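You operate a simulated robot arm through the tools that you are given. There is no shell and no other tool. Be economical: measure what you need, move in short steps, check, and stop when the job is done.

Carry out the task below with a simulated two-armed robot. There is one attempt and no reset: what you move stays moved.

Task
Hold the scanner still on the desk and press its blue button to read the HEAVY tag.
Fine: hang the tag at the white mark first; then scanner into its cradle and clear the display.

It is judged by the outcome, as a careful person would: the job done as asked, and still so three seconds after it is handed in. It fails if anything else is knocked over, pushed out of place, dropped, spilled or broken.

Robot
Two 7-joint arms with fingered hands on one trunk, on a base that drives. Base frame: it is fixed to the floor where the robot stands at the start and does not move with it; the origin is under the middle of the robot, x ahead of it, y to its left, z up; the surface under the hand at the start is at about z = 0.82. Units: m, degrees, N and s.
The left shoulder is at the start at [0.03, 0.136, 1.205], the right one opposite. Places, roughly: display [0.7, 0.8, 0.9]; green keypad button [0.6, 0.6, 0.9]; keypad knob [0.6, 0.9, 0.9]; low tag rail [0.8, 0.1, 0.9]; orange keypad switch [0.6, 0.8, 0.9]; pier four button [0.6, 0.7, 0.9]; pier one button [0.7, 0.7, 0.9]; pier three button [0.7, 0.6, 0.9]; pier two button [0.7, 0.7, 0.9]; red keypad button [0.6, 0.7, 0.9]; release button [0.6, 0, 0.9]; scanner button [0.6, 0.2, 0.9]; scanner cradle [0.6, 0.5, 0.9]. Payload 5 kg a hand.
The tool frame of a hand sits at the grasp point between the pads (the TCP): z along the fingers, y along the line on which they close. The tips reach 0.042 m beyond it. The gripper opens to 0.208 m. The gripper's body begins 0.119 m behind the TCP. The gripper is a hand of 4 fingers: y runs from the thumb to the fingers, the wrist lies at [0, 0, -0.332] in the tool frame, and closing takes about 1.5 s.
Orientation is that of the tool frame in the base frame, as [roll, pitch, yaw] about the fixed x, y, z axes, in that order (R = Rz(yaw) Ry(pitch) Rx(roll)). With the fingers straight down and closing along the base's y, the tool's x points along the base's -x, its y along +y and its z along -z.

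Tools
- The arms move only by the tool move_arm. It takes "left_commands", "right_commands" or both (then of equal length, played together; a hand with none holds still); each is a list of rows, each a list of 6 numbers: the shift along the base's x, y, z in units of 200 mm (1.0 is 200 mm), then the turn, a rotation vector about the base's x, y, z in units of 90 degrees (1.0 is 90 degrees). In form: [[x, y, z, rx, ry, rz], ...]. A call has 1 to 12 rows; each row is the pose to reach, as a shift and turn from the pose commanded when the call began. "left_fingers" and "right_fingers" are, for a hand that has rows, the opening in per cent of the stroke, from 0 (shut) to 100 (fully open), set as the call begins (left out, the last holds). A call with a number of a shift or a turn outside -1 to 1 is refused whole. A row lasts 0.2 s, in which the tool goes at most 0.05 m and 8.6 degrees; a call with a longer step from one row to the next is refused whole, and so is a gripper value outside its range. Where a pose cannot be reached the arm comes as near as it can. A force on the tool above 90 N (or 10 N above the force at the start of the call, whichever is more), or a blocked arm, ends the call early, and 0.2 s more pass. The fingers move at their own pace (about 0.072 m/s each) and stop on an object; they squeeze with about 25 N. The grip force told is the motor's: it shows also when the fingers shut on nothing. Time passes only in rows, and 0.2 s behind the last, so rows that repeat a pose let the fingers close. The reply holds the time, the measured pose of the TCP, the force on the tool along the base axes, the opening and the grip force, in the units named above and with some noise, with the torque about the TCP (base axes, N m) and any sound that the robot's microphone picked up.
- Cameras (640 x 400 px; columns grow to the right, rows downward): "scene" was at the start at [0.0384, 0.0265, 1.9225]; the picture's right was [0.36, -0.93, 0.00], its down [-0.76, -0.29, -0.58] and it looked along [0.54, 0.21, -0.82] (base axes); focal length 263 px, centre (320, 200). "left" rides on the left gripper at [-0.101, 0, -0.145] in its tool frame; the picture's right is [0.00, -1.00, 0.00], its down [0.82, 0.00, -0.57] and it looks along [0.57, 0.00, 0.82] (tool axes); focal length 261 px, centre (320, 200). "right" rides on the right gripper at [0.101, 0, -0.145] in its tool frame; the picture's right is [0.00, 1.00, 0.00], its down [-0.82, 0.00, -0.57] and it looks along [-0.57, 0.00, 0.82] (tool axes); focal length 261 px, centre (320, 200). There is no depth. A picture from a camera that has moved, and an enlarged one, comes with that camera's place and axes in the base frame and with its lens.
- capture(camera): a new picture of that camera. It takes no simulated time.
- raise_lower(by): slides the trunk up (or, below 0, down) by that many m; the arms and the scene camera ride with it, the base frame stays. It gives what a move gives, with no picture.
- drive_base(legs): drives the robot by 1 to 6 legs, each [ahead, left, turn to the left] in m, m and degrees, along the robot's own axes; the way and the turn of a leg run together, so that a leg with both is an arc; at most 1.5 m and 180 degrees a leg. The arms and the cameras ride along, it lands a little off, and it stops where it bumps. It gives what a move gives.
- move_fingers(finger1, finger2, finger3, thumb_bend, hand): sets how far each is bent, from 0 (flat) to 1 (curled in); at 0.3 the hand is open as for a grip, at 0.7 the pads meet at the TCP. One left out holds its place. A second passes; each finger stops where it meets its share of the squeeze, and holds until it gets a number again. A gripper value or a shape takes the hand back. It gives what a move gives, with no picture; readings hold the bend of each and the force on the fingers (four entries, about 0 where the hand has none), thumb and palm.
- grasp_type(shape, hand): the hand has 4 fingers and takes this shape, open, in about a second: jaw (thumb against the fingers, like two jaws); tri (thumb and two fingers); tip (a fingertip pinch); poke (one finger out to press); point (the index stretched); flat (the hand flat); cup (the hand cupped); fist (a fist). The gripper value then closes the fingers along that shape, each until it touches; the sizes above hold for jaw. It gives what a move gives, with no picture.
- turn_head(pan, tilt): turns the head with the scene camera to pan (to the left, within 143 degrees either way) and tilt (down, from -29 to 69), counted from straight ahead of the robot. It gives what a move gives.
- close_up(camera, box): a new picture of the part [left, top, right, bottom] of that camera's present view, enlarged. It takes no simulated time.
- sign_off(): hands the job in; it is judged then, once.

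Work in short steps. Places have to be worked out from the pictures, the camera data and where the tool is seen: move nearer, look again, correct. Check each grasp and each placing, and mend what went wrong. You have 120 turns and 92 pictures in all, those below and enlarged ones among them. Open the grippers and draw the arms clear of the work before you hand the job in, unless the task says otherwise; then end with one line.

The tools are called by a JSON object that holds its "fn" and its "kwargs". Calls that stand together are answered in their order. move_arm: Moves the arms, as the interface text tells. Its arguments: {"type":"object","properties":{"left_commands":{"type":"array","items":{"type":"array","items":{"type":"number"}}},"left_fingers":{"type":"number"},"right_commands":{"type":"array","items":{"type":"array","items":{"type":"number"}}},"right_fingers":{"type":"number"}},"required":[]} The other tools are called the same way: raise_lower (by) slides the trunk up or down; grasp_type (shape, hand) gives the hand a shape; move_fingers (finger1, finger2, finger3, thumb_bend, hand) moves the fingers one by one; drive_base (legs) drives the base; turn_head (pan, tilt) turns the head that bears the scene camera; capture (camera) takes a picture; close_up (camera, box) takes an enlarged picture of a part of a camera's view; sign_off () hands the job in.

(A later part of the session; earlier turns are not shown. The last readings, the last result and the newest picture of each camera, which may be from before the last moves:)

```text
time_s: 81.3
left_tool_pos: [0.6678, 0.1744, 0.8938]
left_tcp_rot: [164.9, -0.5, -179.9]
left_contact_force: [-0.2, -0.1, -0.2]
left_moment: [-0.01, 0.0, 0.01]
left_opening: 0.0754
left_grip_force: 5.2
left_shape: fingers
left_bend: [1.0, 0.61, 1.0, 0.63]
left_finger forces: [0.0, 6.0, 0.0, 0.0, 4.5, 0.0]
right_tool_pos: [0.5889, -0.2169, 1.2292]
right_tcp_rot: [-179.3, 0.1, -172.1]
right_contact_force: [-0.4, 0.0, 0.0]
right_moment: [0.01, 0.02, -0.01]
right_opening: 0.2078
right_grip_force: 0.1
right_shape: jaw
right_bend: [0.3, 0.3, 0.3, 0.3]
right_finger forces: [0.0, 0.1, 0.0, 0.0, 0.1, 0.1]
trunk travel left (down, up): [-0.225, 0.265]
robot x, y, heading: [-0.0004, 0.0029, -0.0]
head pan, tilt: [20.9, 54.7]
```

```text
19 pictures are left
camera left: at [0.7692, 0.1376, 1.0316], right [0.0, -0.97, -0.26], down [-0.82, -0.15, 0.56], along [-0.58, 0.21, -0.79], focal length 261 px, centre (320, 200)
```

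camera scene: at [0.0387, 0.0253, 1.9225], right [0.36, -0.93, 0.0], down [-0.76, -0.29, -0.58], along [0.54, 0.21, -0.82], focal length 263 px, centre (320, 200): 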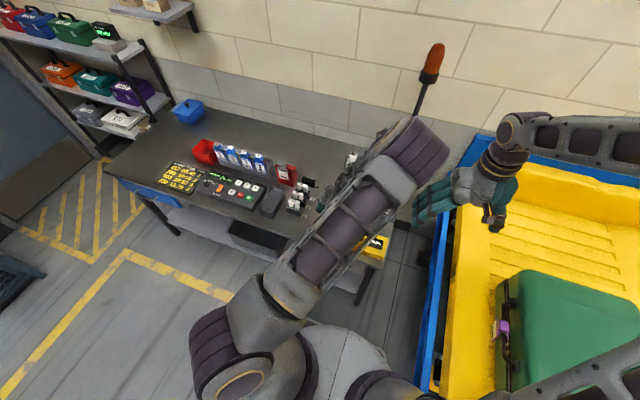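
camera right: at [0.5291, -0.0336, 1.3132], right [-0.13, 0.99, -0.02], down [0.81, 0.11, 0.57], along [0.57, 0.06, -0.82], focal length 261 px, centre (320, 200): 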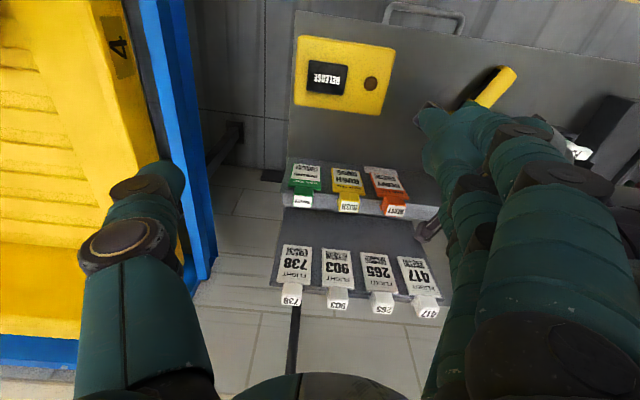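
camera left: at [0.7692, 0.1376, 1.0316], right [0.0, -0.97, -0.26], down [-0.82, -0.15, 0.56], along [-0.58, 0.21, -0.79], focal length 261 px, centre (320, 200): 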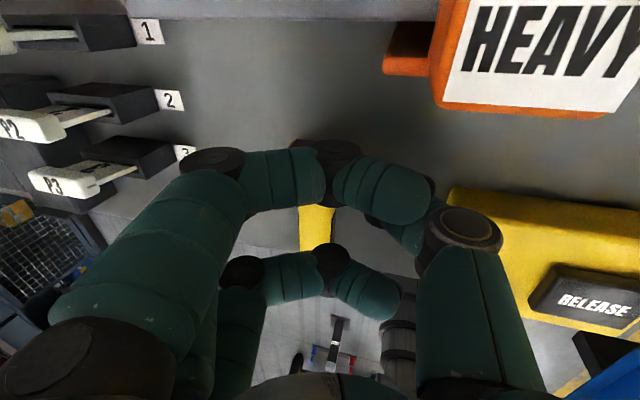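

The scanner now points ahead in open space. I'll release, lift the hand, take out the lean, and measure where the scanner is.

{"fn": "move_fingers", "kwargs": {"hand": "left", "finger2": 0.52, "thumb_bend": 0.52}}

{"fn": "move_arm", "kwargs": {"left_commands": [[0, 0, 0.1, 0, 0, 0], [0, 0, 0.25, 0, 0, 0], [0, 0, 0.45, 0, 0, 0], [-0.1, 0, 0.6, -0.04, 0, 0], [-0.2, 0.03, 0.7, -0.09, 0, 0], [-0.3, 0.06, 0.7, -0.14, 0, 0], [-0.4, 0.08, 0.7, -0.168, 0, 0], [-0.4, 0.08, 0.7, -0.168, 0, 0]]}}

{"fn": "capture", "kwargs": {"camera": "left"}}

```text
time_s: 82.3
left_tool_pos: [0.6685, 0.1753, 0.8929]
left_tcp_rot: [165.0, -0.4, -180.0]
left_contact_force: [1.5, 0.0, 0.0]
left_moment: [0.03, -0.01, 0.03]
left_opening: 0.0827
left_grip_force: 0.1
left_shape: fingers
left_bend: [1.0, 0.52, 1.0, 0.52]
left_finger forces: [0.1, 0.0, 0.0, 0.0, 0.0, 0.0]
right_tool_pos: [0.5891, -0.2177, 1.2303]
right_tcp_rot: [-179.3, 0.3, -172.1]
right_contact_force: [-0.5, -1.0, 0.1]
right_moment: [0.03, 0.0, -0.02]
right_opening: 0.2081
right_grip_force: 0.1
right_shape: jaw
right_bend: [0.3, 0.3, 0.3, 0.3]
right_finger forces: [0.0, 0.0, 0.0, 0.0, 0.0, 0.1]
trunk travel left (down, up): [-0.225, 0.265]
robot x, y, heading: [0.0027, -0.0022, -0.0]
head pan, tilt: [20.9, 54.7]
```

```text
time_s: 84.1
left_tool_pos: [0.5898, 0.1902, 1.0329]
left_tcp_rot: [-179.9, -0.4, 179.8]
left_contact_force: [0.5, -0.8, -0.2]
left_moment: [0.03, 0.02, 0.02]
left_opening: 0.0826
left_grip_force: 0.2
left_shape: fingers
left_bend: [1.0, 0.52, 1.0, 0.52]
left_finger forces: [0.0, 0.0, 0.0, 0.0, 0.1, 0.0]
right_tool_pos: [0.5893, -0.2173, 1.2291]
right_tcp_rot: [-179.3, 0.3, -172.1]
right_contact_force: [0.6, -0.9, -0.4]
right_moment: [0.06, 0.06, -0.01]
right_opening: 0.208
right_grip_force: 0.0
right_shape: jaw
right_bend: [0.3, 0.3, 0.3, 0.3]
right_finger forces: [0.0, 0.0, 0.0, 0.1, 0.0, 0.0]
trunk travel left (down, up): [-0.225, 0.265]
robot x, y, heading: [0.0001, -0.0011, 0.0]
head pan, tilt: [20.9, 54.7]
```

```text
18 pictures are left
camera left: at [0.6908, 0.1895, 1.1759], right [0.0, -1.0, 0.0], down [-0.82, 0.0, 0.58], along [-0.58, 0.0, -0.82], focal length 261 px, centre (320, 200)
```

left: 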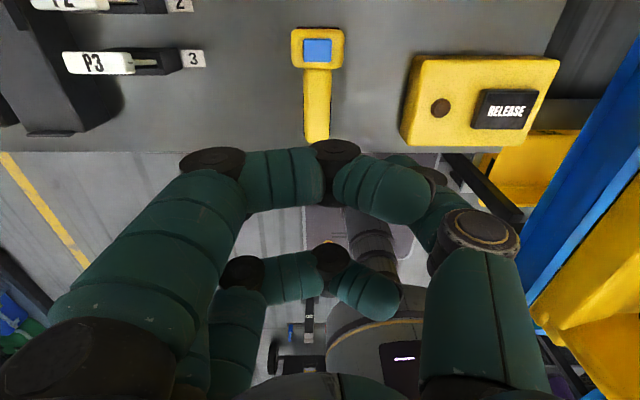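

The scanner is straight along x, with the button at (0.661, 0.193) and the handle end at x≈0.556. I'll now take the handle vertically near its balance point (x≈0.628), as low as the desk allows.

{"fn": "move_fingers", "kwargs": {"hand": "left", "finger2": 0.58, "thumb_bend": 0.58}}

{"fn": "move_arm", "kwargs": {"left_commands": [[0.06, 0.005, -0.1, 0, 0.0, 0], [0.12, 0.01, -0.25, 0, 0.0, 0], [0.19, 0.015, -0.4, 0, 0, 0], [0.19, 0.015, -0.55, 0, 0, 0], [0.19, 0.015, -0.66, 0, 0, 0], [0.19, 0.015, -0.73, 0, 0, 0], [0.19, 0.015, -0.73, 0, 0, 0]]}}

{"fn": "move_arm", "kwargs": {"left_commands": [[0, 0, -0.015, 0, 0, 0], [0, 0, -0.03, 0, 0, 0], [0, 0, -0.03, 0, 0, 0]]}}

```text
time_s: 85.1
left_tool_pos: [0.59, 0.1904, 1.032]
left_tcp_rot: [-180.0, -0.4, -180.0]
left_contact_force: [0.6, 0.3, 0.2]
left_moment: [-0.01, 0.0, 0.01]
left_opening: 0.0791
left_grip_force: 0.1
left_shape: fingers
left_bend: [1.0, 0.57, 1.0, 0.57]
left_finger forces: [0.1, 0.1, 0.0, 0.0, 0.0, 0.0]
right_tool_pos: [0.589, -0.2182, 1.2294]
right_tcp_rot: [-179.3, 0.2, -172.1]
right_contact_force: [-0.2, -0.3, -0.5]
right_moment: [-0.02, 0.02, 0.02]
right_opening: 0.2078
right_grip_force: 0.2
right_shape: jaw
right_bend: [0.3, 0.3, 0.3, 0.3]
right_finger forces: [0.0, 0.1, 0.1, 0.0, 0.0, 0.0]
trunk travel left (down, up): [-0.225, 0.265]
robot x, y, heading: [-0.0026, 0.0012, -0.0]
head pan, tilt: [20.9, 54.7]
```

```text
time_s: 86.7
left_tool_pos: [0.6299, 0.1937, 0.8873]
left_tcp_rot: [-180.0, -0.3, 179.9]
left_contact_force: [-0.4, 0.6, 0.7]
left_moment: [-0.01, -0.01, 0.0]
left_opening: 0.0787
left_grip_force: 0.3
left_shape: fingers
left_bend: [1.0, 0.57, 1.0, 0.57]
left_finger forces: [0.0, 0.0, 0.1, 0.0, 0.1, 0.1]
right_tool_pos: [0.5888, -0.2164, 1.2304]
right_tcp_rot: [-179.3, 0.2, -172.1]
right_contact_force: [-0.2, -1.6, 0.5]
right_moment: [0.04, 0.03, -0.02]
right_opening: 0.2079
right_grip_force: 0.1
right_shape: jaw
right_bend: [0.3, 0.3, 0.3, 0.3]
right_finger forces: [0.1, 0.0, 0.0, 0.1, 0.0, 0.0]
trunk travel left (down, up): [-0.225, 0.265]
robot x, y, heading: [0.0002, 0.0035, -0.2]
head pan, tilt: [20.9, 54.7]
```

```text
time_s: 87.5
left_tool_pos: [0.6284, 0.1946, 0.8801]
left_tcp_rot: [-180.0, -0.4, 179.8]
left_contact_force: [-0.4, 0.6, 0.3]
left_moment: [0.01, 0.0, -0.04]
left_opening: 0.079
left_grip_force: 0.1
left_shape: fingers
left_bend: [1.0, 0.57, 1.0, 0.57]
left_finger forces: [0.1, 0.1, 0.0, 0.0, 0.0, 0.0]
right_tool_pos: [0.5887, -0.2159, 1.23]
right_tcp_rot: [-179.3, 0.2, -172.2]
right_contact_force: [-0.7, 1.0, -0.5]
right_moment: [0.0, -0.03, 0.01]
right_opening: 0.2079
right_grip_force: 0.1
right_shape: jaw
right_bend: [0.3, 0.3, 0.3, 0.3]
right_finger forces: [0.0, 0.1, 0.0, 0.1, 0.1, 0.0]
trunk travel left (down, up): [-0.225, 0.265]
robot x, y, heading: [-0.0019, -0.003, 0.0]
head pan, tilt: [20.9, 54.7]
```

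There's no desk contact yet at 0.880. I'll narrow the digits a little and go lower in small steps until the tips feel the desk.

{"fn": "move_fingers", "kwargs": {"hand": "left", "finger2": 0.61, "thumb_bend": 0.61}}

{"fn": "move_arm", "kwargs": {"left_commands": [[0, 0, -0.015, 0, 0, 0], [0, 0, -0.02, 0, 0, 0], [0, 0, -0.02, 0, 0, 0]]}}

{"fn": "move_arm", "kwargs": {"left_commands": [[0, 0, -0.015, 0, 0, 0], [0, 0, -0.02, 0, 0, 0], [0, 0, -0.02, 0, 0, 0]]}}

```text
time_s: 88.5
left_tool_pos: [0.6284, 0.1947, 0.8805]
left_tcp_rot: [180.0, -0.4, 179.9]
left_contact_force: [-0.2, -0.3, 1.1]
left_moment: [0.02, -0.01, 0.0]
left_opening: 0.0764
left_grip_force: 0.0
left_shape: fingers
left_bend: [1.0, 0.61, 1.0, 0.61]
left_finger forces: [0.1, 0.0, 0.0, 0.0, 0.1, 0.1]
right_tool_pos: [0.5886, -0.2166, 1.2301]
right_tcp_rot: [-179.3, 0.2, -172.1]
right_contact_force: [0.1, 0.8, 0.3]
right_moment: [-0.02, 0.0, -0.02]
right_opening: 0.208
right_grip_force: 0.1
right_shape: jaw
right_bend: [0.3, 0.3, 0.3, 0.3]
right_finger forces: [0.1, 0.0, 0.0, 0.1, 0.0, 0.0]
trunk travel left (down, up): [-0.225, 0.265]
robot x, y, heading: [0.0006, 0.0054, -0.1]
head pan, tilt: [20.9, 54.7]
```

```text
time_s: 89.3
left_tool_pos: [0.6288, 0.1942, 0.8774]
left_tcp_rot: [-180.0, -0.4, 179.9]
left_contact_force: [0.2, 0.4, -1.0]
left_moment: [-0.01, -0.01, -0.02]
left_opening: 0.0762
left_grip_force: 0.0
left_shape: fingers
left_bend: [1.0, 0.61, 1.0, 0.61]
left_finger forces: [0.0, 0.0, 0.0, 0.0, 0.1, 0.0]
right_tool_pos: [0.5893, -0.2173, 1.23]
right_tcp_rot: [-179.3, 0.1, -172.1]
right_contact_force: [-0.1, -0.2, -0.3]
right_moment: [0.01, -0.02, -0.01]
right_opening: 0.2078
right_grip_force: 0.0
right_shape: jaw
right_bend: [0.3, 0.3, 0.3, 0.3]
right_finger forces: [0.0, 0.0, 0.0, 0.0, 0.0, 0.1]
trunk travel left (down, up): [-0.225, 0.265]
robot x, y, heading: [-0.001, 0.0016, -0.1]
head pan, tilt: [20.9, 54.7]
```

```text
time_s: 90.1
left_tool_pos: [0.628, 0.1944, 0.8715]
left_tcp_rot: [180.0, -0.4, 179.9]
left_contact_force: [-0.1, -0.3, 0.0]
left_moment: [-0.01, -0.05, -0.01]
left_opening: 0.0765
left_grip_force: 0.1
left_shape: fingers
left_bend: [1.0, 0.61, 1.0, 0.61]
left_finger forces: [0.0, 0.0, 0.1, 0.1, 0.0, 0.0]
right_tool_pos: [0.5891, -0.2169, 1.2303]
right_tcp_rot: [-179.3, 0.3, -172.1]
right_contact_force: [0.4, -0.6, 0.5]
right_moment: [-0.02, 0.01, 0.03]
right_opening: 0.208
right_grip_force: 0.0
right_shape: jaw
right_bend: [0.3, 0.3, 0.3, 0.3]
right_finger forces: [0.0, 0.1, 0.1, 0.0, 0.1, 0.1]
trunk travel left (down, up): [-0.225, 0.265]
robot x, y, heading: [-0.0046, 0.0029, -0.1]
head pan, tilt: [20.9, 54.7]
```

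Still free at 0.8715, so I'll continue down.

{"fn": "move_arm", "kwargs": {"left_commands": [[0, 0, -0.015, 0, 0, 0], [0, 0, -0.02, 0, 0, 0], [0, 0, -0.02, 0, 0, 0]]}}

{"fn": "move_arm", "kwargs": {"left_commands": [[0, 0, -0.01, 0, 0, 0], [0, 0, -0.015, 0, 0, 0], [0, 0, -0.015, 0, 0, 0]]}}

{"fn": "capture", "kwargs": {"camera": "left"}}

```text
time_s: 90.9
left_tool_pos: [0.6259, 0.193, 0.8698]
left_tcp_rot: [-180.0, -0.3, 179.9]
left_contact_force: [-2.8, -2.6, 38.6]
left_moment: [-1.31, 0.01, -0.14]
left_opening: 0.0755
left_grip_force: 19.4
left_shape: fingers
left_bend: [1.0, 0.61, 1.0, 0.61]
left_finger forces: [0.1, 5.5, 0.0, 0.0, 32.9, 0.1]
right_tool_pos: [0.5862, -0.2188, 1.2307]
right_tcp_rot: [-179.3, 0.4, -172.2]
right_contact_force: [-0.5, 1.0, 0.0]
right_moment: [0.01, -0.02, 0.04]
right_opening: 0.2076
right_grip_force: 0.1
right_shape: jaw
right_bend: [0.3, 0.3, 0.3, 0.3]
right_finger forces: [0.1, 0.1, 0.1, 0.0, 0.0, 0.0]
trunk travel left (down, up): [-0.225, 0.265]
robot x, y, heading: [0.0017, 0.0036, -0.0]
head pan, tilt: [20.9, 54.7]
```

```text
time_s: 91.7
left_tool_pos: [0.6268, 0.1916, 0.8693]
left_tcp_rot: [-180.0, -0.1, 180.0]
left_contact_force: [-1.3, -4.4, 80.5]
left_moment: [-2.2, 0.08, -0.17]
left_opening: 0.075
left_grip_force: 41.4
left_shape: fingers
left_bend: [1.0, 0.6, 1.0, 0.61]
left_finger forces: [0.0, 18.4, 0.1, 0.1, 62.4, 0.0]
right_tool_pos: [0.5855, -0.2185, 1.2317]
right_tcp_rot: [-179.3, 0.4, -172.1]
right_contact_force: [-0.1, -0.6, -0.6]
right_moment: [0.02, -0.03, 0.01]
right_opening: 0.2078
right_grip_force: 0.1
right_shape: jaw
right_bend: [0.3, 0.3, 0.3, 0.3]
right_finger forces: [0.1, 0.0, 0.1, 0.0, 0.0, 0.0]
trunk travel left (down, up): [-0.225, 0.265]
robot x, y, heading: [-0.0002, -0.0026, -0.0]
head pan, tilt: [20.9, 54.7]
```

```text
17 pictures are left
camera left: at [0.727, 0.1923, 1.0141], right [0.0, -1.0, 0.0], down [-0.82, 0.0, 0.57], along [-0.57, 0.0, -0.82], focal length 261 px, centre (320, 200)
```

left: 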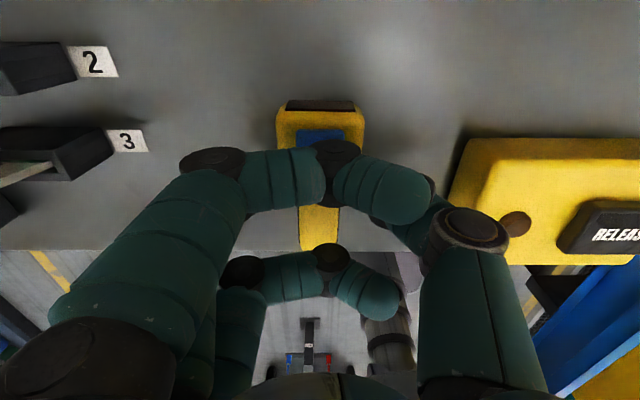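

The tips reach the desk at TCP 0.870. I'll raise to about 0.872, then close on the handle in steps.

{"fn": "move_arm", "kwargs": {"left_commands": [[0, 0, 0.02, 0, 0, 0], [0, 0, 0.036, 0, 0, 0], [0, 0, 0.036, 0, 0, 0]]}}

{"fn": "move_fingers", "kwargs": {"hand": "left", "finger2": 0.65, "thumb_bend": 0.65}}

{"fn": "move_fingers", "kwargs": {"hand": "left", "finger2": 0.69, "thumb_bend": 0.68}}

```text
time_s: 92.5
left_tool_pos: [0.6246, 0.1951, 0.8713]
left_tcp_rot: [179.8, -0.7, 179.9]
left_contact_force: [1.5, -1.5, 10.9]
left_moment: [-0.51, -0.17, 0.07]
left_opening: 0.076
left_grip_force: 5.1
left_shape: fingers
left_bend: [1.0, 0.61, 1.0, 0.61]
left_finger forces: [0.1, 0.0, 0.0, 0.1, 10.3, 0.0]
right_tool_pos: [0.5885, -0.2171, 1.2286]
right_tcp_rot: [-179.3, 0.2, -172.1]
right_contact_force: [-0.2, -0.2, -0.4]
right_moment: [-0.02, 0.0, 0.02]
right_opening: 0.2079
right_grip_force: 0.1
right_shape: jaw
right_bend: [0.3, 0.3, 0.3, 0.3]
right_finger forces: [0.0, 0.0, 0.0, 0.0, 0.0, 0.0]
trunk travel left (down, up): [-0.225, 0.265]
robot x, y, heading: [0.0008, 0.0014, 0.1]
head pan, tilt: [20.9, 54.7]
```

```text
time_s: 93.5
left_tool_pos: [0.6275, 0.1942, 0.8717]
left_tcp_rot: [180.0, -0.4, 179.9]
left_contact_force: [-0.4, 0.2, -0.5]
left_moment: [-0.02, 0.03, -0.01]
left_opening: 0.0746
left_grip_force: 2.2
left_shape: fingers
left_bend: [1.0, 0.64, 1.0, 0.64]
left_finger forces: [0.1, 2.2, 0.0, 0.0, 2.2, 0.1]
right_tool_pos: [0.5881, -0.2167, 1.2303]
right_tcp_rot: [-179.3, 0.2, -172.1]
right_contact_force: [0.3, -0.7, 0.1]
right_moment: [0.03, 0.0, -0.02]
right_opening: 0.2078
right_grip_force: 0.0
right_shape: jaw
right_bend: [0.3, 0.3, 0.3, 0.3]
right_finger forces: [0.1, 0.0, 0.1, 0.0, 0.1, 0.0]
trunk travel left (down, up): [-0.225, 0.265]
robot x, y, heading: [0.0015, 0.001, -0.1]
head pan, tilt: [20.9, 54.7]
```

```text
time_s: 94.5
left_tool_pos: [0.6281, 0.1941, 0.872]
left_tcp_rot: [-180.0, -0.4, 179.8]
left_contact_force: [-1.0, -0.3, -0.5]
left_moment: [-0.01, 0.02, -0.03]
left_opening: 0.0738
left_grip_force: 7.8
left_shape: fingers
left_bend: [1.0, 0.64, 1.0, 0.66]
left_finger forces: [0.0, 8.0, 0.0, 0.0, 7.9, 0.0]
right_tool_pos: [0.5894, -0.2166, 1.2296]
right_tcp_rot: [-179.3, 0.2, -172.1]
right_contact_force: [0.1, -0.6, -0.8]
right_moment: [-0.04, -0.01, 0.02]
right_opening: 0.2079
right_grip_force: 0.0
right_shape: jaw
right_bend: [0.3, 0.3, 0.3, 0.3]
right_finger forces: [0.0, 0.1, 0.0, 0.1, 0.2, 0.1]
trunk travel left (down, up): [-0.225, 0.265]
robot x, y, heading: [0.0004, -0.0001, -0.1]
head pan, tilt: [20.9, 54.7]
```

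The grip is now balanced at 8 N with no vertical push, much better than before. I'll firm it up a bit and lift 3 cm as a hold test.

{"fn": "move_fingers", "kwargs": {"hand": "left", "finger2": 0.72, "thumb_bend": 0.7}}

{"fn": "move_arm", "kwargs": {"left_commands": [[0, 0, 0.03, 0, 0, 0], [0, 0, 0.07, 0, 0, 0], [0, 0, 0.11, 0, 0, 0], [0, 0, 0.15, 0, 0, 0], [0, 0, 0.15, 0, 0, 0], [0, 0, 0.15, 0, 0, 0], [0, 0, 0.15, 0, 0, 0], [0, 0, 0.15, 0, 0, 0], [0, 0, 0.15, 0, 0, 0]]}}

{"fn": "capture", "kwargs": {"camera": "left"}}

```text
time_s: 95.5
left_tool_pos: [0.6276, 0.1935, 0.8726]
left_tcp_rot: [-180.0, -0.3, 179.9]
left_contact_force: [0.1, 0.1, -1.0]
left_moment: [-0.01, -0.01, 0.02]
left_opening: 0.0727
left_grip_force: 9.5
left_shape: fingers
left_bend: [1.0, 0.63, 1.0, 0.68]
left_finger forces: [0.1, 9.4, 0.0, 0.0, 9.8, 0.0]
right_tool_pos: [0.5889, -0.2172, 1.2302]
right_tcp_rot: [-179.3, 0.1, -172.1]
right_contact_force: [-0.8, -0.3, 0.6]
right_moment: [-0.03, 0.01, -0.01]
right_opening: 0.2079
right_grip_force: 0.0
right_shape: jaw
right_bend: [0.3, 0.3, 0.3, 0.3]
right_finger forces: [0.0, 0.0, 0.1, 0.1, 0.0, 0.0]
trunk travel left (down, up): [-0.225, 0.265]
robot x, y, heading: [0.0, -0.0, 0.0]
head pan, tilt: [20.9, 54.7]
```

```text
time_s: 97.5
left_tool_pos: [0.6274, 0.1947, 0.9037]
left_tcp_rot: [-180.0, -0.5, -180.0]
left_contact_force: [-0.3, -0.3, -1.8]
left_moment: [0.0, -0.06, 0.0]
left_opening: 0.0731
left_grip_force: 9.6
left_shape: fingers
left_bend: [1.0, 0.63, 1.0, 0.68]
left_finger forces: [0.1, 9.6, 0.0, 0.0, 9.4, 0.1]
right_tool_pos: [0.5883, -0.2178, 1.2294]
right_tcp_rot: [-179.3, 0.2, -172.2]
right_contact_force: [0.3, -0.2, -0.6]
right_moment: [0.03, 0.0, -0.03]
right_opening: 0.2076
right_grip_force: 0.1
right_shape: jaw
right_bend: [0.3, 0.3, 0.3, 0.3]
right_finger forces: [0.0, 0.1, 0.0, 0.1, 0.0, 0.0]
trunk travel left (down, up): [-0.225, 0.265]
robot x, y, heading: [-0.0021, -0.001, -0.3]
head pan, tilt: [20.9, 54.7]
```

```text
16 pictures are left
camera left: at [0.7285, 0.1945, 1.0461], right [0.0, -1.0, 0.0], down [-0.82, 0.0, 0.58], along [-0.58, 0.0, -0.82], focal length 261 px, centre (320, 200)
```

left: 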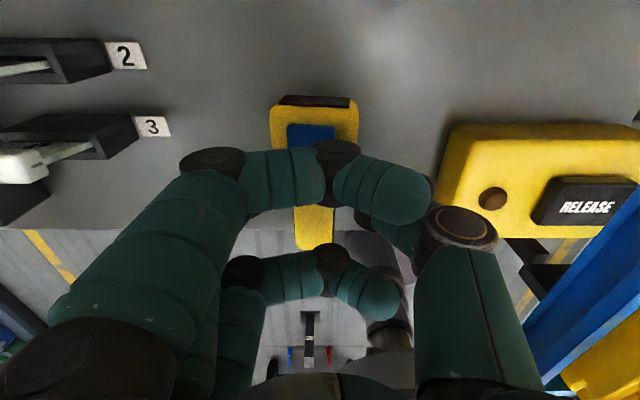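

The hold is stable, with forces unchanged over 1.2 s. I'll lift another 10 cm and carry it slowly towards the cradle.

{"fn": "move_arm", "kwargs": {"left_commands": [[0, 0, 0.08, 0, 0, 0], [0, 0, 0.18, 0, 0, 0], [0, 0, 0.29, 0, 0, 0], [0, 0, 0.4, 0, 0, 0], [0, 0, 0.5, 0, 0, 0], [0.0, 0.06, 0.53, 0, 0, 0], [0.02, 0.14, 0.53, 0, 0, 0], [0.04, 0.24, 0.53, 0, 0, 0], [0.06, 0.34, 0.53, 0, 0, 0], [0.08, 0.44, 0.53, 0, 0, 0], [0.1, 0.52, 0.53, 0, 0, 0], [0.1, 0.56, 0.53, 0, 0, 0]]}}

```text
time_s: 100.1
left_tool_pos: [0.6481, 0.3066, 1.0084]
left_tcp_rot: [180.0, -0.4, 179.9]
left_contact_force: [0.4, 0.2, -2.0]
left_moment: [0.0, 0.0, 0.01]
left_opening: 0.0728
left_grip_force: 9.5
left_shape: fingers
left_bend: [1.0, 0.63, 1.0, 0.68]
left_finger forces: [0.1, 9.6, 0.0, 0.1, 9.3, 0.0]
right_tool_pos: [0.5883, -0.2178, 1.2303]
right_tcp_rot: [-179.4, 0.2, -172.1]
right_contact_force: [0.3, -0.2, 0.6]
right_moment: [0.01, -0.03, -0.04]
right_opening: 0.2083
right_grip_force: 0.0
right_shape: jaw
right_bend: [0.3, 0.3, 0.3, 0.3]
right_finger forces: [0.0, 0.0, 0.0, 0.0, 0.0, 0.0]
trunk travel left (down, up): [-0.225, 0.265]
robot x, y, heading: [-0.0003, 0.003, 0.2]
head pan, tilt: [20.9, 54.7]
```

It's still held, with a 2 N load. I'll continue to above the cradle and look at its attitude.

{"fn": "move_arm", "kwargs": {"left_commands": [[0, 0.05, 0, 0, 0, 0], [0, 0.13, 0, 0, 0, 0], [0, 0.23, 0, 0, 0, 0], [0.01, 0.33, 0, 0, 0, 0], [0.02, 0.43, 0, 0, 0, 0], [0.027, 0.53, 0, 0, 0, 0], [0.027, 0.63, 0, 0, 0, 0], [0.027, 0.73, 0, 0, 0, 0], [0.027, 0.83, 0, 0, 0, 0], [0.027, 0.92, 0, 0, 0, 0], [0.027, 0.98, 0, 0, 0, 0], [0.027, 1.0, 0, 0, 0, 0]]}}

{"fn": "capture", "kwargs": {"camera": "left"}}

{"fn": "close_up", "kwargs": {"camera": "scene", "box": [180, 150, 340, 250]}}

```text
time_s: 102.7
left_tool_pos: [0.6517, 0.5064, 1.0085]
left_tcp_rot: [-180.0, -0.4, 179.9]
left_contact_force: [0.7, -0.5, -3.3]
left_moment: [0.01, 0.03, 0.02]
left_opening: 0.0727
left_grip_force: 9.5
left_shape: fingers
left_bend: [1.0, 0.63, 1.0, 0.68]
left_finger forces: [0.0, 9.7, 0.0, 0.0, 9.4, 0.0]
right_tool_pos: [0.5892, -0.2169, 1.2291]
right_tcp_rot: [-179.4, 0.2, -172.1]
right_contact_force: [0.7, 0.3, -0.3]
right_moment: [0.03, 0.04, -0.01]
right_opening: 0.208
right_grip_force: 0.1
right_shape: jaw
right_bend: [0.3, 0.3, 0.3, 0.3]
right_finger forces: [0.0, 0.0, 0.0, 0.0, 0.1, 0.0]
trunk travel left (down, up): [-0.225, 0.265]
robot x, y, heading: [0.0006, 0.0005, -0.2]
head pan, tilt: [20.9, 54.7]
```

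```text
15 pictures are left
camera left: at [0.753, 0.5064, 1.1519], right [0.0, -1.0, 0.0], down [-0.82, 0.0, 0.58], along [-0.58, 0.0, -0.82], focal length 261 px, centre (320, 200)
```

left: 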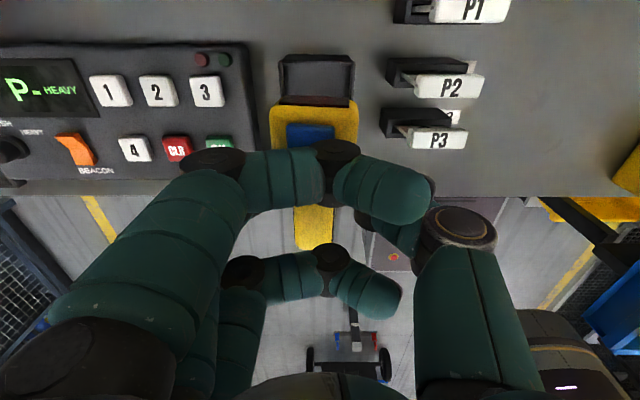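

```text
4.00 times, centred on (260, 200) of scene
camera zoom: at [0.0387, 0.0264, 1.9225], right [0.36, -0.93, 0.0], down [-0.76, -0.29, -0.58], along [0.54, 0.21, -0.82], focal length 1054 px, centre (560, 200)
```

zoom: 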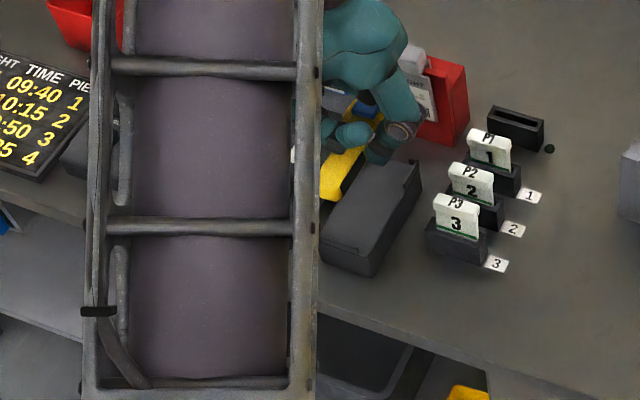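

The scanner sits level over the cradle. Its axis is at y≈0.511 against the cradle centre of about 0.510, and its front is about 3 mm far. I'll correct that and lower to just above the tray.

{"fn": "move_arm", "kwargs": {"left_commands": [[-0.015, 0, -0.06, 0, 0, 0], [-0.015, 0, -0.14, 0, 0, 0], [-0.015, 0, -0.22, 0, 0, 0], [-0.015, 0, -0.3, 0, 0, 0], [-0.015, 0, -0.36, 0, 0, 0], [-0.015, 0, -0.4, 0, 0, 0], [-0.015, 0, -0.4, 0, 0, 0]]}}

{"fn": "capture", "kwargs": {"camera": "left"}}

```text
time_s: 104.3
left_tool_pos: [0.6505, 0.5076, 0.9276]
left_tcp_rot: [180.0, -0.4, 180.0]
left_contact_force: [-0.4, -1.1, 2.1]
left_moment: [0.07, 0.07, -0.01]
left_opening: 0.0728
left_grip_force: 10.2
left_shape: fingers
left_bend: [1.0, 0.63, 1.0, 0.68]
left_finger forces: [0.0, 9.9, 0.0, 0.0, 10.4, 0.0]
right_tool_pos: [0.5892, -0.2165, 1.2292]
right_tcp_rot: [-179.4, 0.2, -172.1]
right_contact_force: [-1.1, 0.5, 0.3]
right_moment: [-0.02, 0.01, 0.03]
right_opening: 0.2079
right_grip_force: 0.0
right_shape: jaw
right_bend: [0.3, 0.3, 0.3, 0.3]
right_finger forces: [0.0, 0.1, 0.0, 0.0, 0.0, 0.0]
trunk travel left (down, up): [-0.225, 0.265]
robot x, y, heading: [0.0024, -0.0033, -0.1]
head pan, tilt: [20.9, 54.7]
```

```text
13 pictures are left
camera left: at [0.7507, 0.5067, 1.0726], right [0.0, -1.0, 0.0], down [-0.82, 0.0, 0.58], along [-0.58, 0.0, -0.82], focal length 261 px, centre (320, 200)
```

left: 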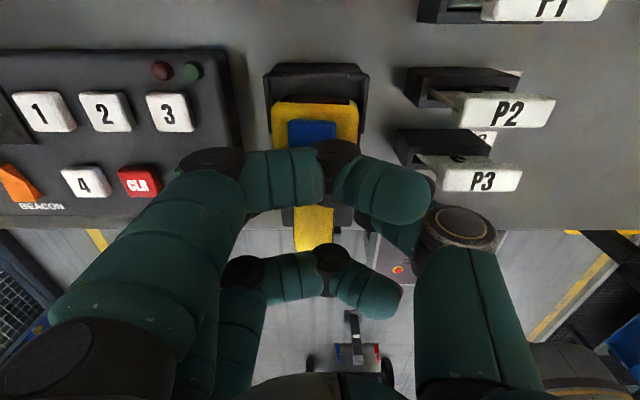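

A light upward force (about 4 N) says something is touching. I'll look closely at the head and lips.

{"fn": "close_up", "kwargs": {"camera": "left", "box": [250, 50, 390, 150]}}

{"fn": "close_up", "kwargs": {"camera": "left", "box": [270, 195, 390, 270]}}

```text
4.00 times, centred on (320, 100) of left
camera zoom: at [0.7507, 0.5067, 1.0726], right [0.0, -1.0, 0.0], down [-0.82, 0.0, 0.58], along [-0.58, 0.0, -0.82], focal length 1043 px, centre (320, 600)
```

zoom: 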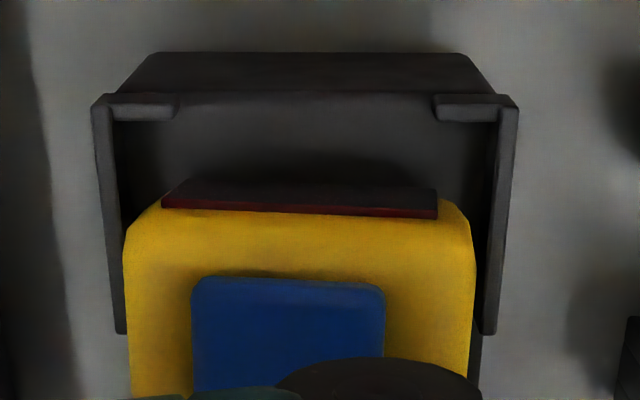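

```text
5.33 times, centred on (330, 232) of left
camera zoom: at [0.7507, 0.5067, 1.0726], right [0.0, -1.0, 0.0], down [-0.82, 0.0, 0.58], along [-0.58, 0.0, -0.82], focal length 1390 px, centre (267, 27)
```

zoom: 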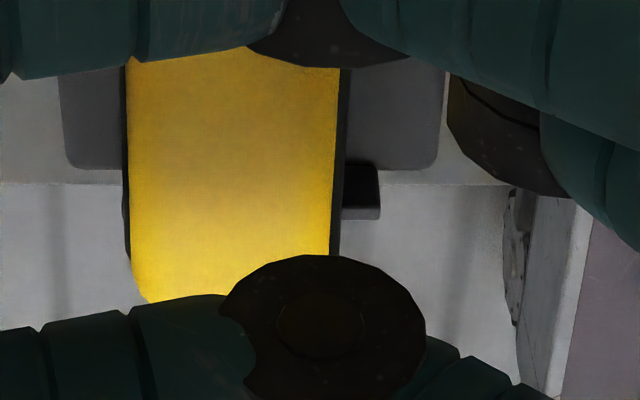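

The handle end seems to overlap the near lip (both about x 0.575), while there's roughly 6 mm of room at the far lips. I'll lift 6 mm, shift forward 6 mm, and lower again in small steps.

{"fn": "move_arm", "kwargs": {"left_commands": [[0, 0, 0.03, 0, 0, 0], [0.03, 0, 0.03, 0, 0, 0], [0.03, 0, 0.015, 0, 0, 0], [0.03, 0, 0.0, 0, 0, 0], [0.03, 0, 0.0, 0, 0, 0]]}}

{"fn": "move_arm", "kwargs": {"left_commands": [[0, 0, -0.01, 0, 0, 0], [0, 0, -0.02, 0, 0, 0], [0, 0, -0.02, 0, 0, 0]]}}

```text
time_s: 105.5
left_tool_pos: [0.6564, 0.5077, 0.9276]
left_tcp_rot: [179.9, -0.5, 179.9]
left_contact_force: [-0.5, -1.0, -2.1]
left_moment: [-0.03, -0.02, 0.03]
left_opening: 0.0728
left_grip_force: 9.6
left_shape: fingers
left_bend: [1.0, 0.63, 1.0, 0.68]
left_finger forces: [0.1, 9.6, 0.0, 0.0, 9.4, 0.1]
right_tool_pos: [0.5891, -0.2166, 1.2307]
right_tcp_rot: [-179.3, 0.1, -172.1]
right_contact_force: [-0.5, -0.4, 0.3]
right_moment: [-0.01, -0.02, 0.03]
right_opening: 0.2079
right_grip_force: 0.1
right_shape: jaw
right_bend: [0.3, 0.3, 0.3, 0.3]
right_finger forces: [0.0, 0.0, 0.0, 0.0, 0.0, 0.0]
trunk travel left (down, up): [-0.225, 0.265]
robot x, y, heading: [-0.0008, -0.0019, 0.1]
head pan, tilt: [20.9, 54.7]
```

```text
time_s: 106.3
left_tool_pos: [0.6555, 0.5075, 0.9237]
left_tcp_rot: [180.0, -0.4, 180.0]
left_contact_force: [-0.1, -0.2, -0.1]
left_moment: [0.04, 0.02, -0.01]
left_opening: 0.0732
left_grip_force: 9.5
left_shape: fingers
left_bend: [1.0, 0.63, 1.0, 0.68]
left_finger forces: [0.1, 9.5, 0.1, 0.0, 9.8, 0.0]
right_tool_pos: [0.5893, -0.2171, 1.2301]
right_tcp_rot: [-179.3, 0.3, -172.0]
right_contact_force: [0.9, -0.2, -0.4]
right_moment: [-0.03, 0.0, 0.04]
right_opening: 0.2081
right_grip_force: 0.0
right_shape: jaw
right_bend: [0.3, 0.3, 0.3, 0.3]
right_finger forces: [0.0, 0.1, 0.1, 0.0, 0.0, 0.0]
trunk travel left (down, up): [-0.225, 0.265]
robot x, y, heading: [0.0021, -0.0035, 0.0]
head pan, tilt: [20.9, 54.7]
```

The earlier contact is gone, so the lip is cleared, and it now just touches at 0.924. I'll check the near and far ends.

{"fn": "close_up", "kwargs": {"camera": "left", "box": [240, 50, 400, 270]}}

```text
1.82 times, centred on (320, 160) of left
camera zoom: at [0.7567, 0.5066, 1.0679], right [0.0, -1.0, 0.0], down [-0.82, 0.0, 0.58], along [-0.58, 0.0, -0.82], focal length 474 px, centre (320, 273)
```

zoom: 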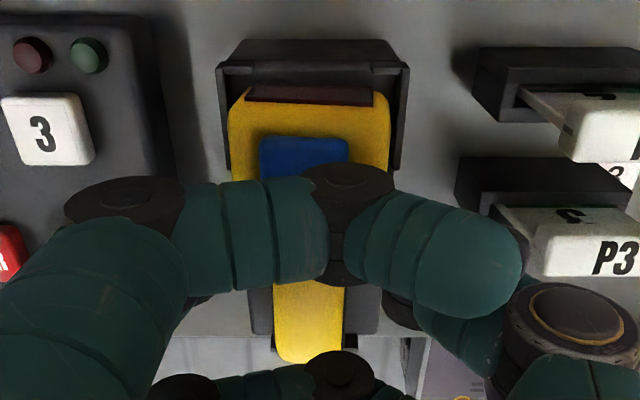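

It's centred between the side lips, with its front just short of the far corner lips. I'll lower a few millimetres more to seat it.

{"fn": "move_arm", "kwargs": {"left_commands": [[0, 0, -0.01, 0, 0, 0], [0, 0, -0.015, 0, 0, 0], [0, 0, -0.015, 0, 0, 0]]}}

```text
time_s: 107.1
left_tool_pos: [0.6563, 0.5059, 0.9235]
left_tcp_rot: [-179.9, -0.4, 179.9]
left_contact_force: [-0.3, -0.9, 5.6]
left_moment: [0.22, -0.01, 0.02]
left_opening: 0.0729
left_grip_force: 11.6
left_shape: fingers
left_bend: [1.0, 0.62, 1.0, 0.68]
left_finger forces: [0.0, 11.2, 0.0, 0.0, 12.0, 0.0]
right_tool_pos: [0.5894, -0.2162, 1.2298]
right_tcp_rot: [-179.2, 0.1, -172.1]
right_contact_force: [1.1, 0.1, 0.0]
right_moment: [0.01, 0.03, 0.05]
right_opening: 0.2079
right_grip_force: 0.1
right_shape: jaw
right_bend: [0.3, 0.3, 0.3, 0.3]
right_finger forces: [0.1, 0.1, 0.0, 0.0, 0.0, 0.0]
trunk travel left (down, up): [-0.225, 0.265]
robot x, y, heading: [0.0022, 0.004, 0.3]
head pan, tilt: [20.9, 54.7]
```

There's firm contact, biased towards +y. I'll check whether that's the fingertip on the tray or the head on a lip.

{"fn": "close_up", "kwargs": {"camera": "left", "box": [280, 60, 380, 135]}}

```text
5.33 times, centred on (330, 98) of left
camera zoom: at [0.7568, 0.5059, 1.066], right [0.0, -1.0, 0.0], down [-0.82, 0.0, 0.58], along [-0.58, 0.0, -0.82], focal length 1390 px, centre (267, 747)
```

zoom: 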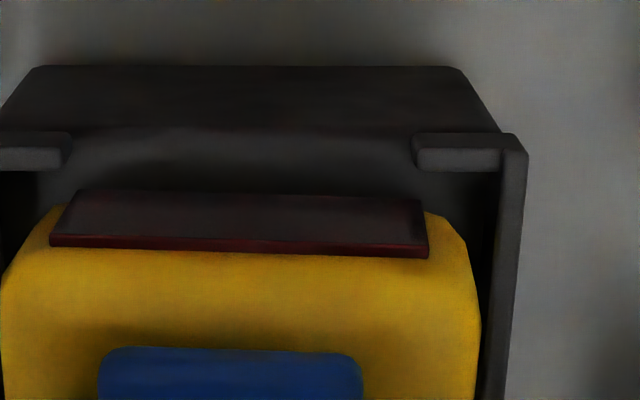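

The scanner is inside the lips, rolled slightly with its +y edge on the tray; it will settle flat. I'll open gently and watch it.

{"fn": "move_fingers", "kwargs": {"hand": "left", "finger2": 0.61, "thumb_bend": 0.64}}

{"fn": "move_fingers", "kwargs": {"hand": "left", "finger2": 0.58, "thumb_bend": 0.59}}

{"fn": "move_arm", "kwargs": {"left_commands": [[0, 0, 0.05, 0, 0, 0], [0, 0, 0.15, 0, 0, 0], [0, 0, 0.3, 0, 0, 0], [-0.05, 0, 0.5, 0, 0, 0], [-0.15, 0, 0.7, 0, 0, 0], [-0.25, 0, 0.8, 0, 0, 0], [-0.25, 0, 0.8, 0, 0, 0]]}}

{"fn": "capture", "kwargs": {"camera": "left"}}

```text
time_s: 108.1
left_tool_pos: [0.6556, 0.5057, 0.9215]
left_tcp_rot: [180.0, -0.4, 180.0]
left_contact_force: [0.7, -1.2, 3.7]
left_moment: [0.11, -0.04, 0.0]
left_opening: 0.0744
left_grip_force: 2.4
left_shape: fingers
left_bend: [1.0, 0.62, 1.0, 0.64]
left_finger forces: [0.0, 3.8, 0.0, 0.0, 0.1, 0.0]
right_tool_pos: [0.5879, -0.2168, 1.229]
right_tcp_rot: [-179.2, 0.2, -172.1]
right_contact_force: [-0.3, -0.6, 0.5]
right_moment: [-0.03, -0.02, -0.01]
right_opening: 0.2077
right_grip_force: 0.1
right_shape: jaw
right_bend: [0.3, 0.3, 0.3, 0.3]
right_finger forces: [0.0, 0.0, 0.0, 0.1, 0.0, 0.0]
trunk travel left (down, up): [-0.225, 0.265]
robot x, y, heading: [0.0004, 0.0019, 0.3]
head pan, tilt: [20.9, 54.7]
```

```text
time_s: 109.1
left_tool_pos: [0.6554, 0.5064, 0.9223]
left_tcp_rot: [-180.0, -0.4, 179.9]
left_contact_force: [1.9, -4.2, 10.0]
left_moment: [0.22, -0.12, -0.04]
left_opening: 0.0776
left_grip_force: 5.3
left_shape: fingers
left_bend: [1.0, 0.6, 1.0, 0.59]
left_finger forces: [0.1, 10.0, 0.1, 0.0, 0.0, 0.0]
right_tool_pos: [0.5878, -0.2177, 1.2299]
right_tcp_rot: [-179.2, 0.2, -172.1]
right_contact_force: [-0.1, 0.6, -0.6]
right_moment: [0.03, 0.0, -0.02]
right_opening: 0.2079
right_grip_force: 0.0
right_shape: jaw
right_bend: [0.3, 0.3, 0.3, 0.3]
right_finger forces: [0.0, 0.0, 0.1, 0.0, 0.0, 0.0]
trunk travel left (down, up): [-0.225, 0.265]
robot x, y, heading: [0.0016, -0.0027, 0.1]
head pan, tilt: [20.9, 54.7]
```

```text
time_s: 110.7
left_tool_pos: [0.6066, 0.5052, 1.0825]
left_tcp_rot: [180.0, -0.5, 179.8]
left_contact_force: [0.0, 0.6, -0.3]
left_moment: [-0.02, 0.05, -0.01]
left_opening: 0.0776
left_grip_force: 0.1
left_shape: fingers
left_bend: [1.0, 0.57, 1.0, 0.59]
left_finger forces: [0.1, 0.1, 0.0, 0.0, 0.0, 0.0]
right_tool_pos: [0.5894, -0.2169, 1.2283]
right_tcp_rot: [-179.4, 0.1, -172.1]
right_contact_force: [1.4, 0.2, 0.9]
right_moment: [0.02, 0.03, 0.0]
right_opening: 0.2075
right_grip_force: 0.1
right_shape: jaw
right_bend: [0.3, 0.3, 0.3, 0.3]
right_finger forces: [0.1, 0.1, 0.0, 0.0, 0.0, 0.1]
trunk travel left (down, up): [-0.225, 0.265]
robot x, y, heading: [-0.0003, -0.0002, 0.2]
head pan, tilt: [20.9, 54.7]
```

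```text
8 pictures are left
camera left: at [0.7077, 0.5051, 1.2255], right [0.0, -1.0, 0.0], down [-0.82, 0.0, 0.58], along [-0.58, 0.0, -0.82], focal length 261 px, centre (320, 200)
```

left: 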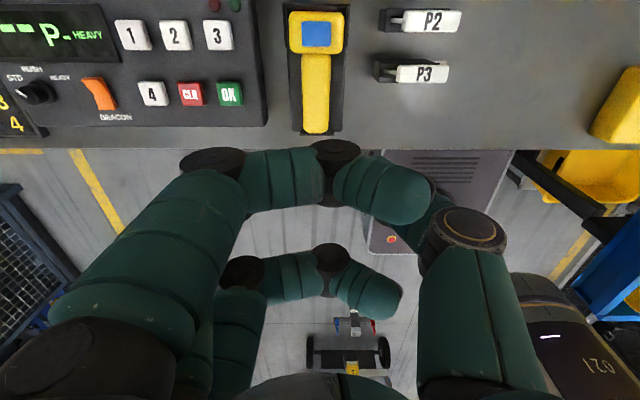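

The scanner rests in the cradle and the display still shows HEAVY. From three views CLR is at about (0.624, 0.675, 0.865). I'll make the pressing finger (middle at 0.40, thumb curled) and bring it in from the robot's side, clear of the scanner.

{"fn": "move_fingers", "kwargs": {"hand": "left", "finger2": 0.4}}

{"fn": "move_fingers", "kwargs": {"hand": "left", "thumb_bend": 1.0}}

{"fn": "move_arm", "kwargs": {"left_commands": [[-0.04, 0.07, 0, 0, 0, -0.08], [-0.08, 0.15, 0, 0, 0, -0.16], [-0.12, 0.23, 0, 0, 0, -0.24], [-0.16, 0.31, 0, 0, 0, -0.32], [-0.2, 0.39, -0.1, 0, 0, -0.4], [-0.24, 0.47, -0.2, 0, 0, -0.48], [-0.28, 0.55, -0.3, 0, 0, -0.56], [-0.318, 0.614, -0.45, 0, 0, -0.63], [-0.318, 0.614, -0.56, 0, 0, -0.667], [-0.318, 0.614, -0.56, 0, 0, -0.667]]}}

{"fn": "close_up", "kwargs": {"camera": "scene", "box": [180, 140, 320, 228]}}

```text
time_s: 111.7
left_tool_pos: [0.606, 0.5059, 1.081]
left_tcp_rot: [180.0, -0.5, 179.9]
left_contact_force: [0.3, -0.9, -1.4]
left_moment: [0.01, 0.02, 0.01]
left_opening: 0.0774
left_grip_force: 0.0
left_shape: fingers
left_bend: [1.0, 0.4, 1.0, 0.59]
left_finger forces: [0.0, 0.0, 0.0, 0.0, 0.0, 0.0]
right_tool_pos: [0.589, -0.2171, 1.2301]
right_tcp_rot: [-179.3, 0.1, -172.1]
right_contact_force: [-0.5, -0.7, -0.5]
right_moment: [-0.01, 0.0, -0.02]
right_opening: 0.208
right_grip_force: 0.1
right_shape: jaw
right_bend: [0.3, 0.3, 0.3, 0.3]
right_finger forces: [0.1, 0.0, 0.1, 0.0, 0.1, 0.0]
trunk travel left (down, up): [-0.225, 0.265]
robot x, y, heading: [0.002, -0.0024, -0.4]
head pan, tilt: [20.9, 54.7]
```

```text
time_s: 112.7
left_tool_pos: [0.6056, 0.5052, 1.0827]
left_tcp_rot: [180.0, -0.4, -180.0]
left_contact_force: [-0.9, -1.2, 0.7]
left_moment: [0.0, 0.01, -0.01]
left_opening: 0.0722
left_grip_force: 0.1
left_shape: fingers
left_bend: [1.0, 0.4, 1.0, 1.0]
left_finger forces: [0.0, 0.0, 0.0, 0.0, 0.0, 0.0]
right_tool_pos: [0.5885, -0.2177, 1.2291]
right_tcp_rot: [-179.2, 0.2, -172.1]
right_contact_force: [1.1, 0.5, -0.1]
right_moment: [-0.03, -0.02, 0.01]
right_opening: 0.2078
right_grip_force: 0.2
right_shape: jaw
right_bend: [0.3, 0.3, 0.3, 0.3]
right_finger forces: [0.1, 0.1, 0.0, 0.1, 0.1, 0.0]
trunk travel left (down, up): [-0.225, 0.265]
robot x, y, heading: [-0.0014, -0.0001, -0.2]
head pan, tilt: [20.9, 54.7]
```

```text
time_s: 114.9
left_tool_pos: [0.5408, 0.6295, 0.9692]
left_tcp_rot: [179.9, -0.4, 119.8]
left_contact_force: [-1.2, -0.3, 0.2]
left_moment: [-0.01, -0.02, -0.02]
left_opening: 0.0722
left_grip_force: 0.0
left_shape: fingers
left_bend: [1.0, 0.4, 1.0, 1.0]
left_finger forces: [0.1, 0.0, 0.1, 0.0, 0.0, 0.1]
right_tool_pos: [0.5888, -0.2162, 1.2298]
right_tcp_rot: [-179.3, 0.2, -172.0]
right_contact_force: [-1.0, 0.3, 0.1]
right_moment: [-0.01, -0.08, -0.02]
right_opening: 0.208
right_grip_force: 0.0
right_shape: jaw
right_bend: [0.3, 0.3, 0.3, 0.3]
right_finger forces: [0.1, 0.1, 0.0, 0.1, 0.1, 0.0]
trunk travel left (down, up): [-0.225, 0.265]
robot x, y, heading: [0.0007, 0.0005, -0.4]
head pan, tilt: [20.9, 54.7]
```

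```text
4.55 times, centred on (250, 184) of scene
camera zoom: at [0.0378, 0.0264, 1.9225], right [0.36, -0.93, 0.0], down [-0.76, -0.29, -0.58], along [0.54, 0.21, -0.82], focal length 1198 px, centre (638, 273)
```

zoom: 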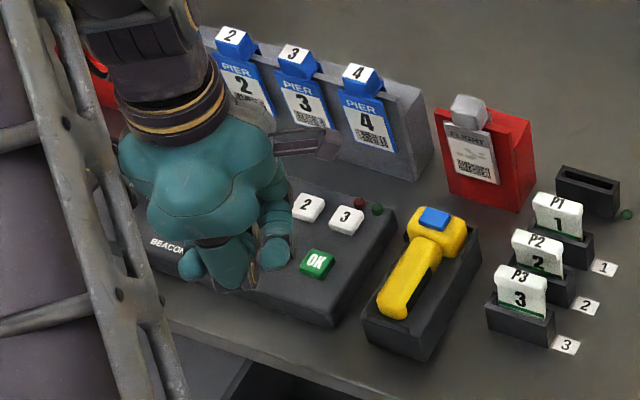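

The scanner is properly seated in its cradle. My fingertip should now be at (0.622, 0.676), over CLR, so I'll lower in steps until contact.

{"fn": "move_arm", "kwargs": {"left_commands": [[0, 0, -0.08, 0, 0, 0], [0, 0, -0.16, 0, 0, 0], [0, 0, -0.22, 0, 0, 0], [0, 0, -0.22, 0, 0, 0]]}}

{"fn": "move_arm", "kwargs": {"left_commands": [[0, 0, -0.015, 0, 0, 0], [0, 0, -0.025, 0, 0, 0], [0, 0, -0.025, 0, 0, 0]]}}

```text
time_s: 115.9
left_tool_pos: [0.5416, 0.6303, 0.9249]
left_tcp_rot: [180.0, -0.4, 119.8]
left_contact_force: [0.5, -0.1, 0.4]
left_moment: [0.02, -0.03, -0.01]
left_opening: 0.0725
left_grip_force: 0.1
left_shape: fingers
left_bend: [1.0, 0.4, 1.0, 1.0]
left_finger forces: [0.1, 0.1, 0.1, 0.0, 0.0, 0.0]
right_tool_pos: [0.5884, -0.2175, 1.2308]
right_tcp_rot: [-179.3, 0.2, -172.0]
right_contact_force: [0.3, -0.5, 0.4]
right_moment: [0.04, 0.02, 0.02]
right_opening: 0.2079
right_grip_force: 0.0
right_shape: jaw
right_bend: [0.3, 0.3, 0.3, 0.3]
right_finger forces: [0.0, 0.0, 0.0, 0.0, 0.1, 0.0]
trunk travel left (down, up): [-0.225, 0.265]
robot x, y, heading: [-0.0, 0.0013, -0.1]
head pan, tilt: [20.9, 54.7]
```

```text
time_s: 116.7
left_tool_pos: [0.5421, 0.6298, 0.9218]
left_tcp_rot: [-179.9, -0.4, 119.9]
left_contact_force: [-0.5, 0.1, -0.9]
left_moment: [0.01, -0.03, 0.01]
left_opening: 0.0724
left_grip_force: 0.1
left_shape: fingers
left_bend: [1.0, 0.4, 1.0, 1.0]
left_finger forces: [0.1, 0.1, 0.0, 0.0, 0.0, 0.1]
right_tool_pos: [0.5892, -0.2171, 1.2295]
right_tcp_rot: [-179.3, 0.2, -172.0]
right_contact_force: [-0.1, 0.2, -0.4]
right_moment: [-0.02, 0.01, -0.02]
right_opening: 0.208
right_grip_force: 0.1
right_shape: jaw
right_bend: [0.3, 0.3, 0.3, 0.3]
right_finger forces: [0.1, 0.0, 0.0, 0.0, 0.0, 0.0]
trunk travel left (down, up): [-0.225, 0.265]
robot x, y, heading: [0.0035, 0.0005, -0.1]
head pan, tilt: [20.9, 54.7]
```

There's no contact at 0.922 yet, so I'll continue down in small steps.

{"fn": "move_arm", "kwargs": {"left_commands": [[0, 0, -0.015, 0, 0, 0], [0, 0, -0.025, 0, 0, 0], [0, 0, -0.025, 0, 0, 0]]}}

{"fn": "move_arm", "kwargs": {"left_commands": [[0, 0, -0.01, 0, 0, 0], [0, 0, -0.02, 0, 0, 0], [0, 0, -0.02, 0, 0, 0]]}}

```text
time_s: 117.5
left_tool_pos: [0.542, 0.63, 0.9159]
left_tcp_rot: [-179.9, -0.4, 119.9]
left_contact_force: [-0.7, -0.9, 2.1]
left_moment: [0.01, -0.07, -0.05]
left_opening: 0.0724
left_grip_force: 0.5
left_shape: fingers
left_bend: [1.0, 0.4, 1.0, 1.0]
left_finger forces: [0.0, 1.4, 0.0, 0.0, 0.0, 0.1]
right_tool_pos: [0.589, -0.2184, 1.2303]
right_tcp_rot: [-179.2, 0.3, -172.1]
right_contact_force: [0.8, 0.0, -0.4]
right_moment: [0.04, 0.02, -0.01]
right_opening: 0.2078
right_grip_force: 0.1
right_shape: jaw
right_bend: [0.3, 0.3, 0.3, 0.3]
right_finger forces: [0.0, 0.0, 0.0, 0.1, 0.1, 0.0]
trunk travel left (down, up): [-0.225, 0.265]
robot x, y, heading: [0.001, 0.0001, 0.1]
head pan, tilt: [20.9, 54.7]
```

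```text
time_s: 118.3
left_tool_pos: [0.5412, 0.6295, 0.9124]
left_tcp_rot: [179.9, -0.4, 119.9]
left_contact_force: [-1.9, 0.2, 4.9]
left_moment: [0.23, -0.42, 0.04]
left_opening: 0.0725
left_grip_force: 2.5
left_shape: fingers
left_bend: [1.0, 0.4, 1.0, 1.0]
left_finger forces: [0.0, 5.5, 0.0, 0.1, 0.0, 0.0]
right_tool_pos: [0.5867, -0.2168, 1.2302]
right_tcp_rot: [-179.3, 0.2, -172.1]
right_contact_force: [0.8, -0.4, 0.8]
right_moment: [-0.03, -0.01, 0.01]
right_opening: 0.2079
right_grip_force: 0.0
right_shape: jaw
right_bend: [0.3, 0.3, 0.3, 0.3]
right_finger forces: [0.0, 0.0, 0.0, 0.0, 0.0, 0.0]
trunk travel left (down, up): [-0.225, 0.265]
robot x, y, heading: [0.0004, -0.0029, 0.1]
head pan, tilt: [20.9, 54.7]
heard: click
```

It clicked with a springy button feel. I'll lift off, draw back, and check the display.

{"fn": "move_arm", "kwargs": {"left_commands": [[0, 0, 0.1, 0, 0, 0], [0, 0, 0.25, 0, 0, 0], [0, 0, 0.45, 0, 0, 0], [-0.05, 0, 0.65, 0, 0, 0.05], [-0.1, -0.05, 0.8, 0, 0, 0.12], [-0.15, -0.1, 0.9, 0, 0, 0.2], [-0.2, -0.15, 0.95, 0, 0, 0.28], [-0.2, -0.2, 1.0, 0, 0, 0.36], [-0.2, -0.25, 1.0, 0, 0, 0.44], [-0.2, -0.25, 1.0, 0, 0, 0.52], [-0.2, -0.25, 1.0, 0, 0, 0.6], [-0.2, -0.25, 1.0, 0, 0, 0.66]]}}

{"fn": "capture", "kwargs": {"camera": "left"}}

```text
time_s: 120.9
left_tool_pos: [0.5025, 0.5794, 1.1116]
left_tcp_rot: [-179.9, -0.4, 179.3]
left_contact_force: [0.1, -0.1, 0.3]
left_moment: [-0.03, 0.04, 0.04]
left_opening: 0.0722
left_grip_force: 0.1
left_shape: fingers
left_bend: [1.0, 0.4, 1.0, 1.0]
left_finger forces: [0.0, 0.1, 0.0, 0.1, 0.1, 0.1]
right_tool_pos: [0.5888, -0.218, 1.2287]
right_tcp_rot: [-179.4, 0.2, -172.1]
right_contact_force: [0.6, -0.1, -0.6]
right_moment: [-0.01, 0.01, -0.03]
right_opening: 0.208
right_grip_force: 0.1
right_shape: jaw
right_bend: [0.3, 0.3, 0.3, 0.3]
right_finger forces: [0.0, 0.0, 0.0, 0.0, 0.0, 0.1]
trunk travel left (down, up): [-0.225, 0.265]
robot x, y, heading: [-0.0013, 0.0009, 0.3]
head pan, tilt: [20.9, 54.7]
```

```text
6 pictures are left
camera left: at [0.6026, 0.5782, 1.255], right [-0.01, -1.0, 0.0], down [-0.82, 0.01, 0.58], along [-0.58, 0.0, -0.82], focal length 261 px, centre (320, 200)
```

left: 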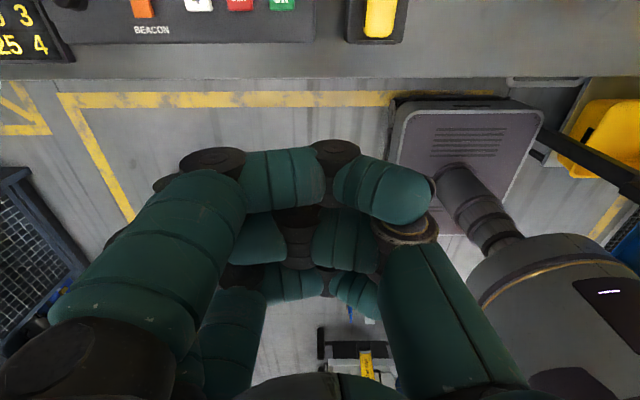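

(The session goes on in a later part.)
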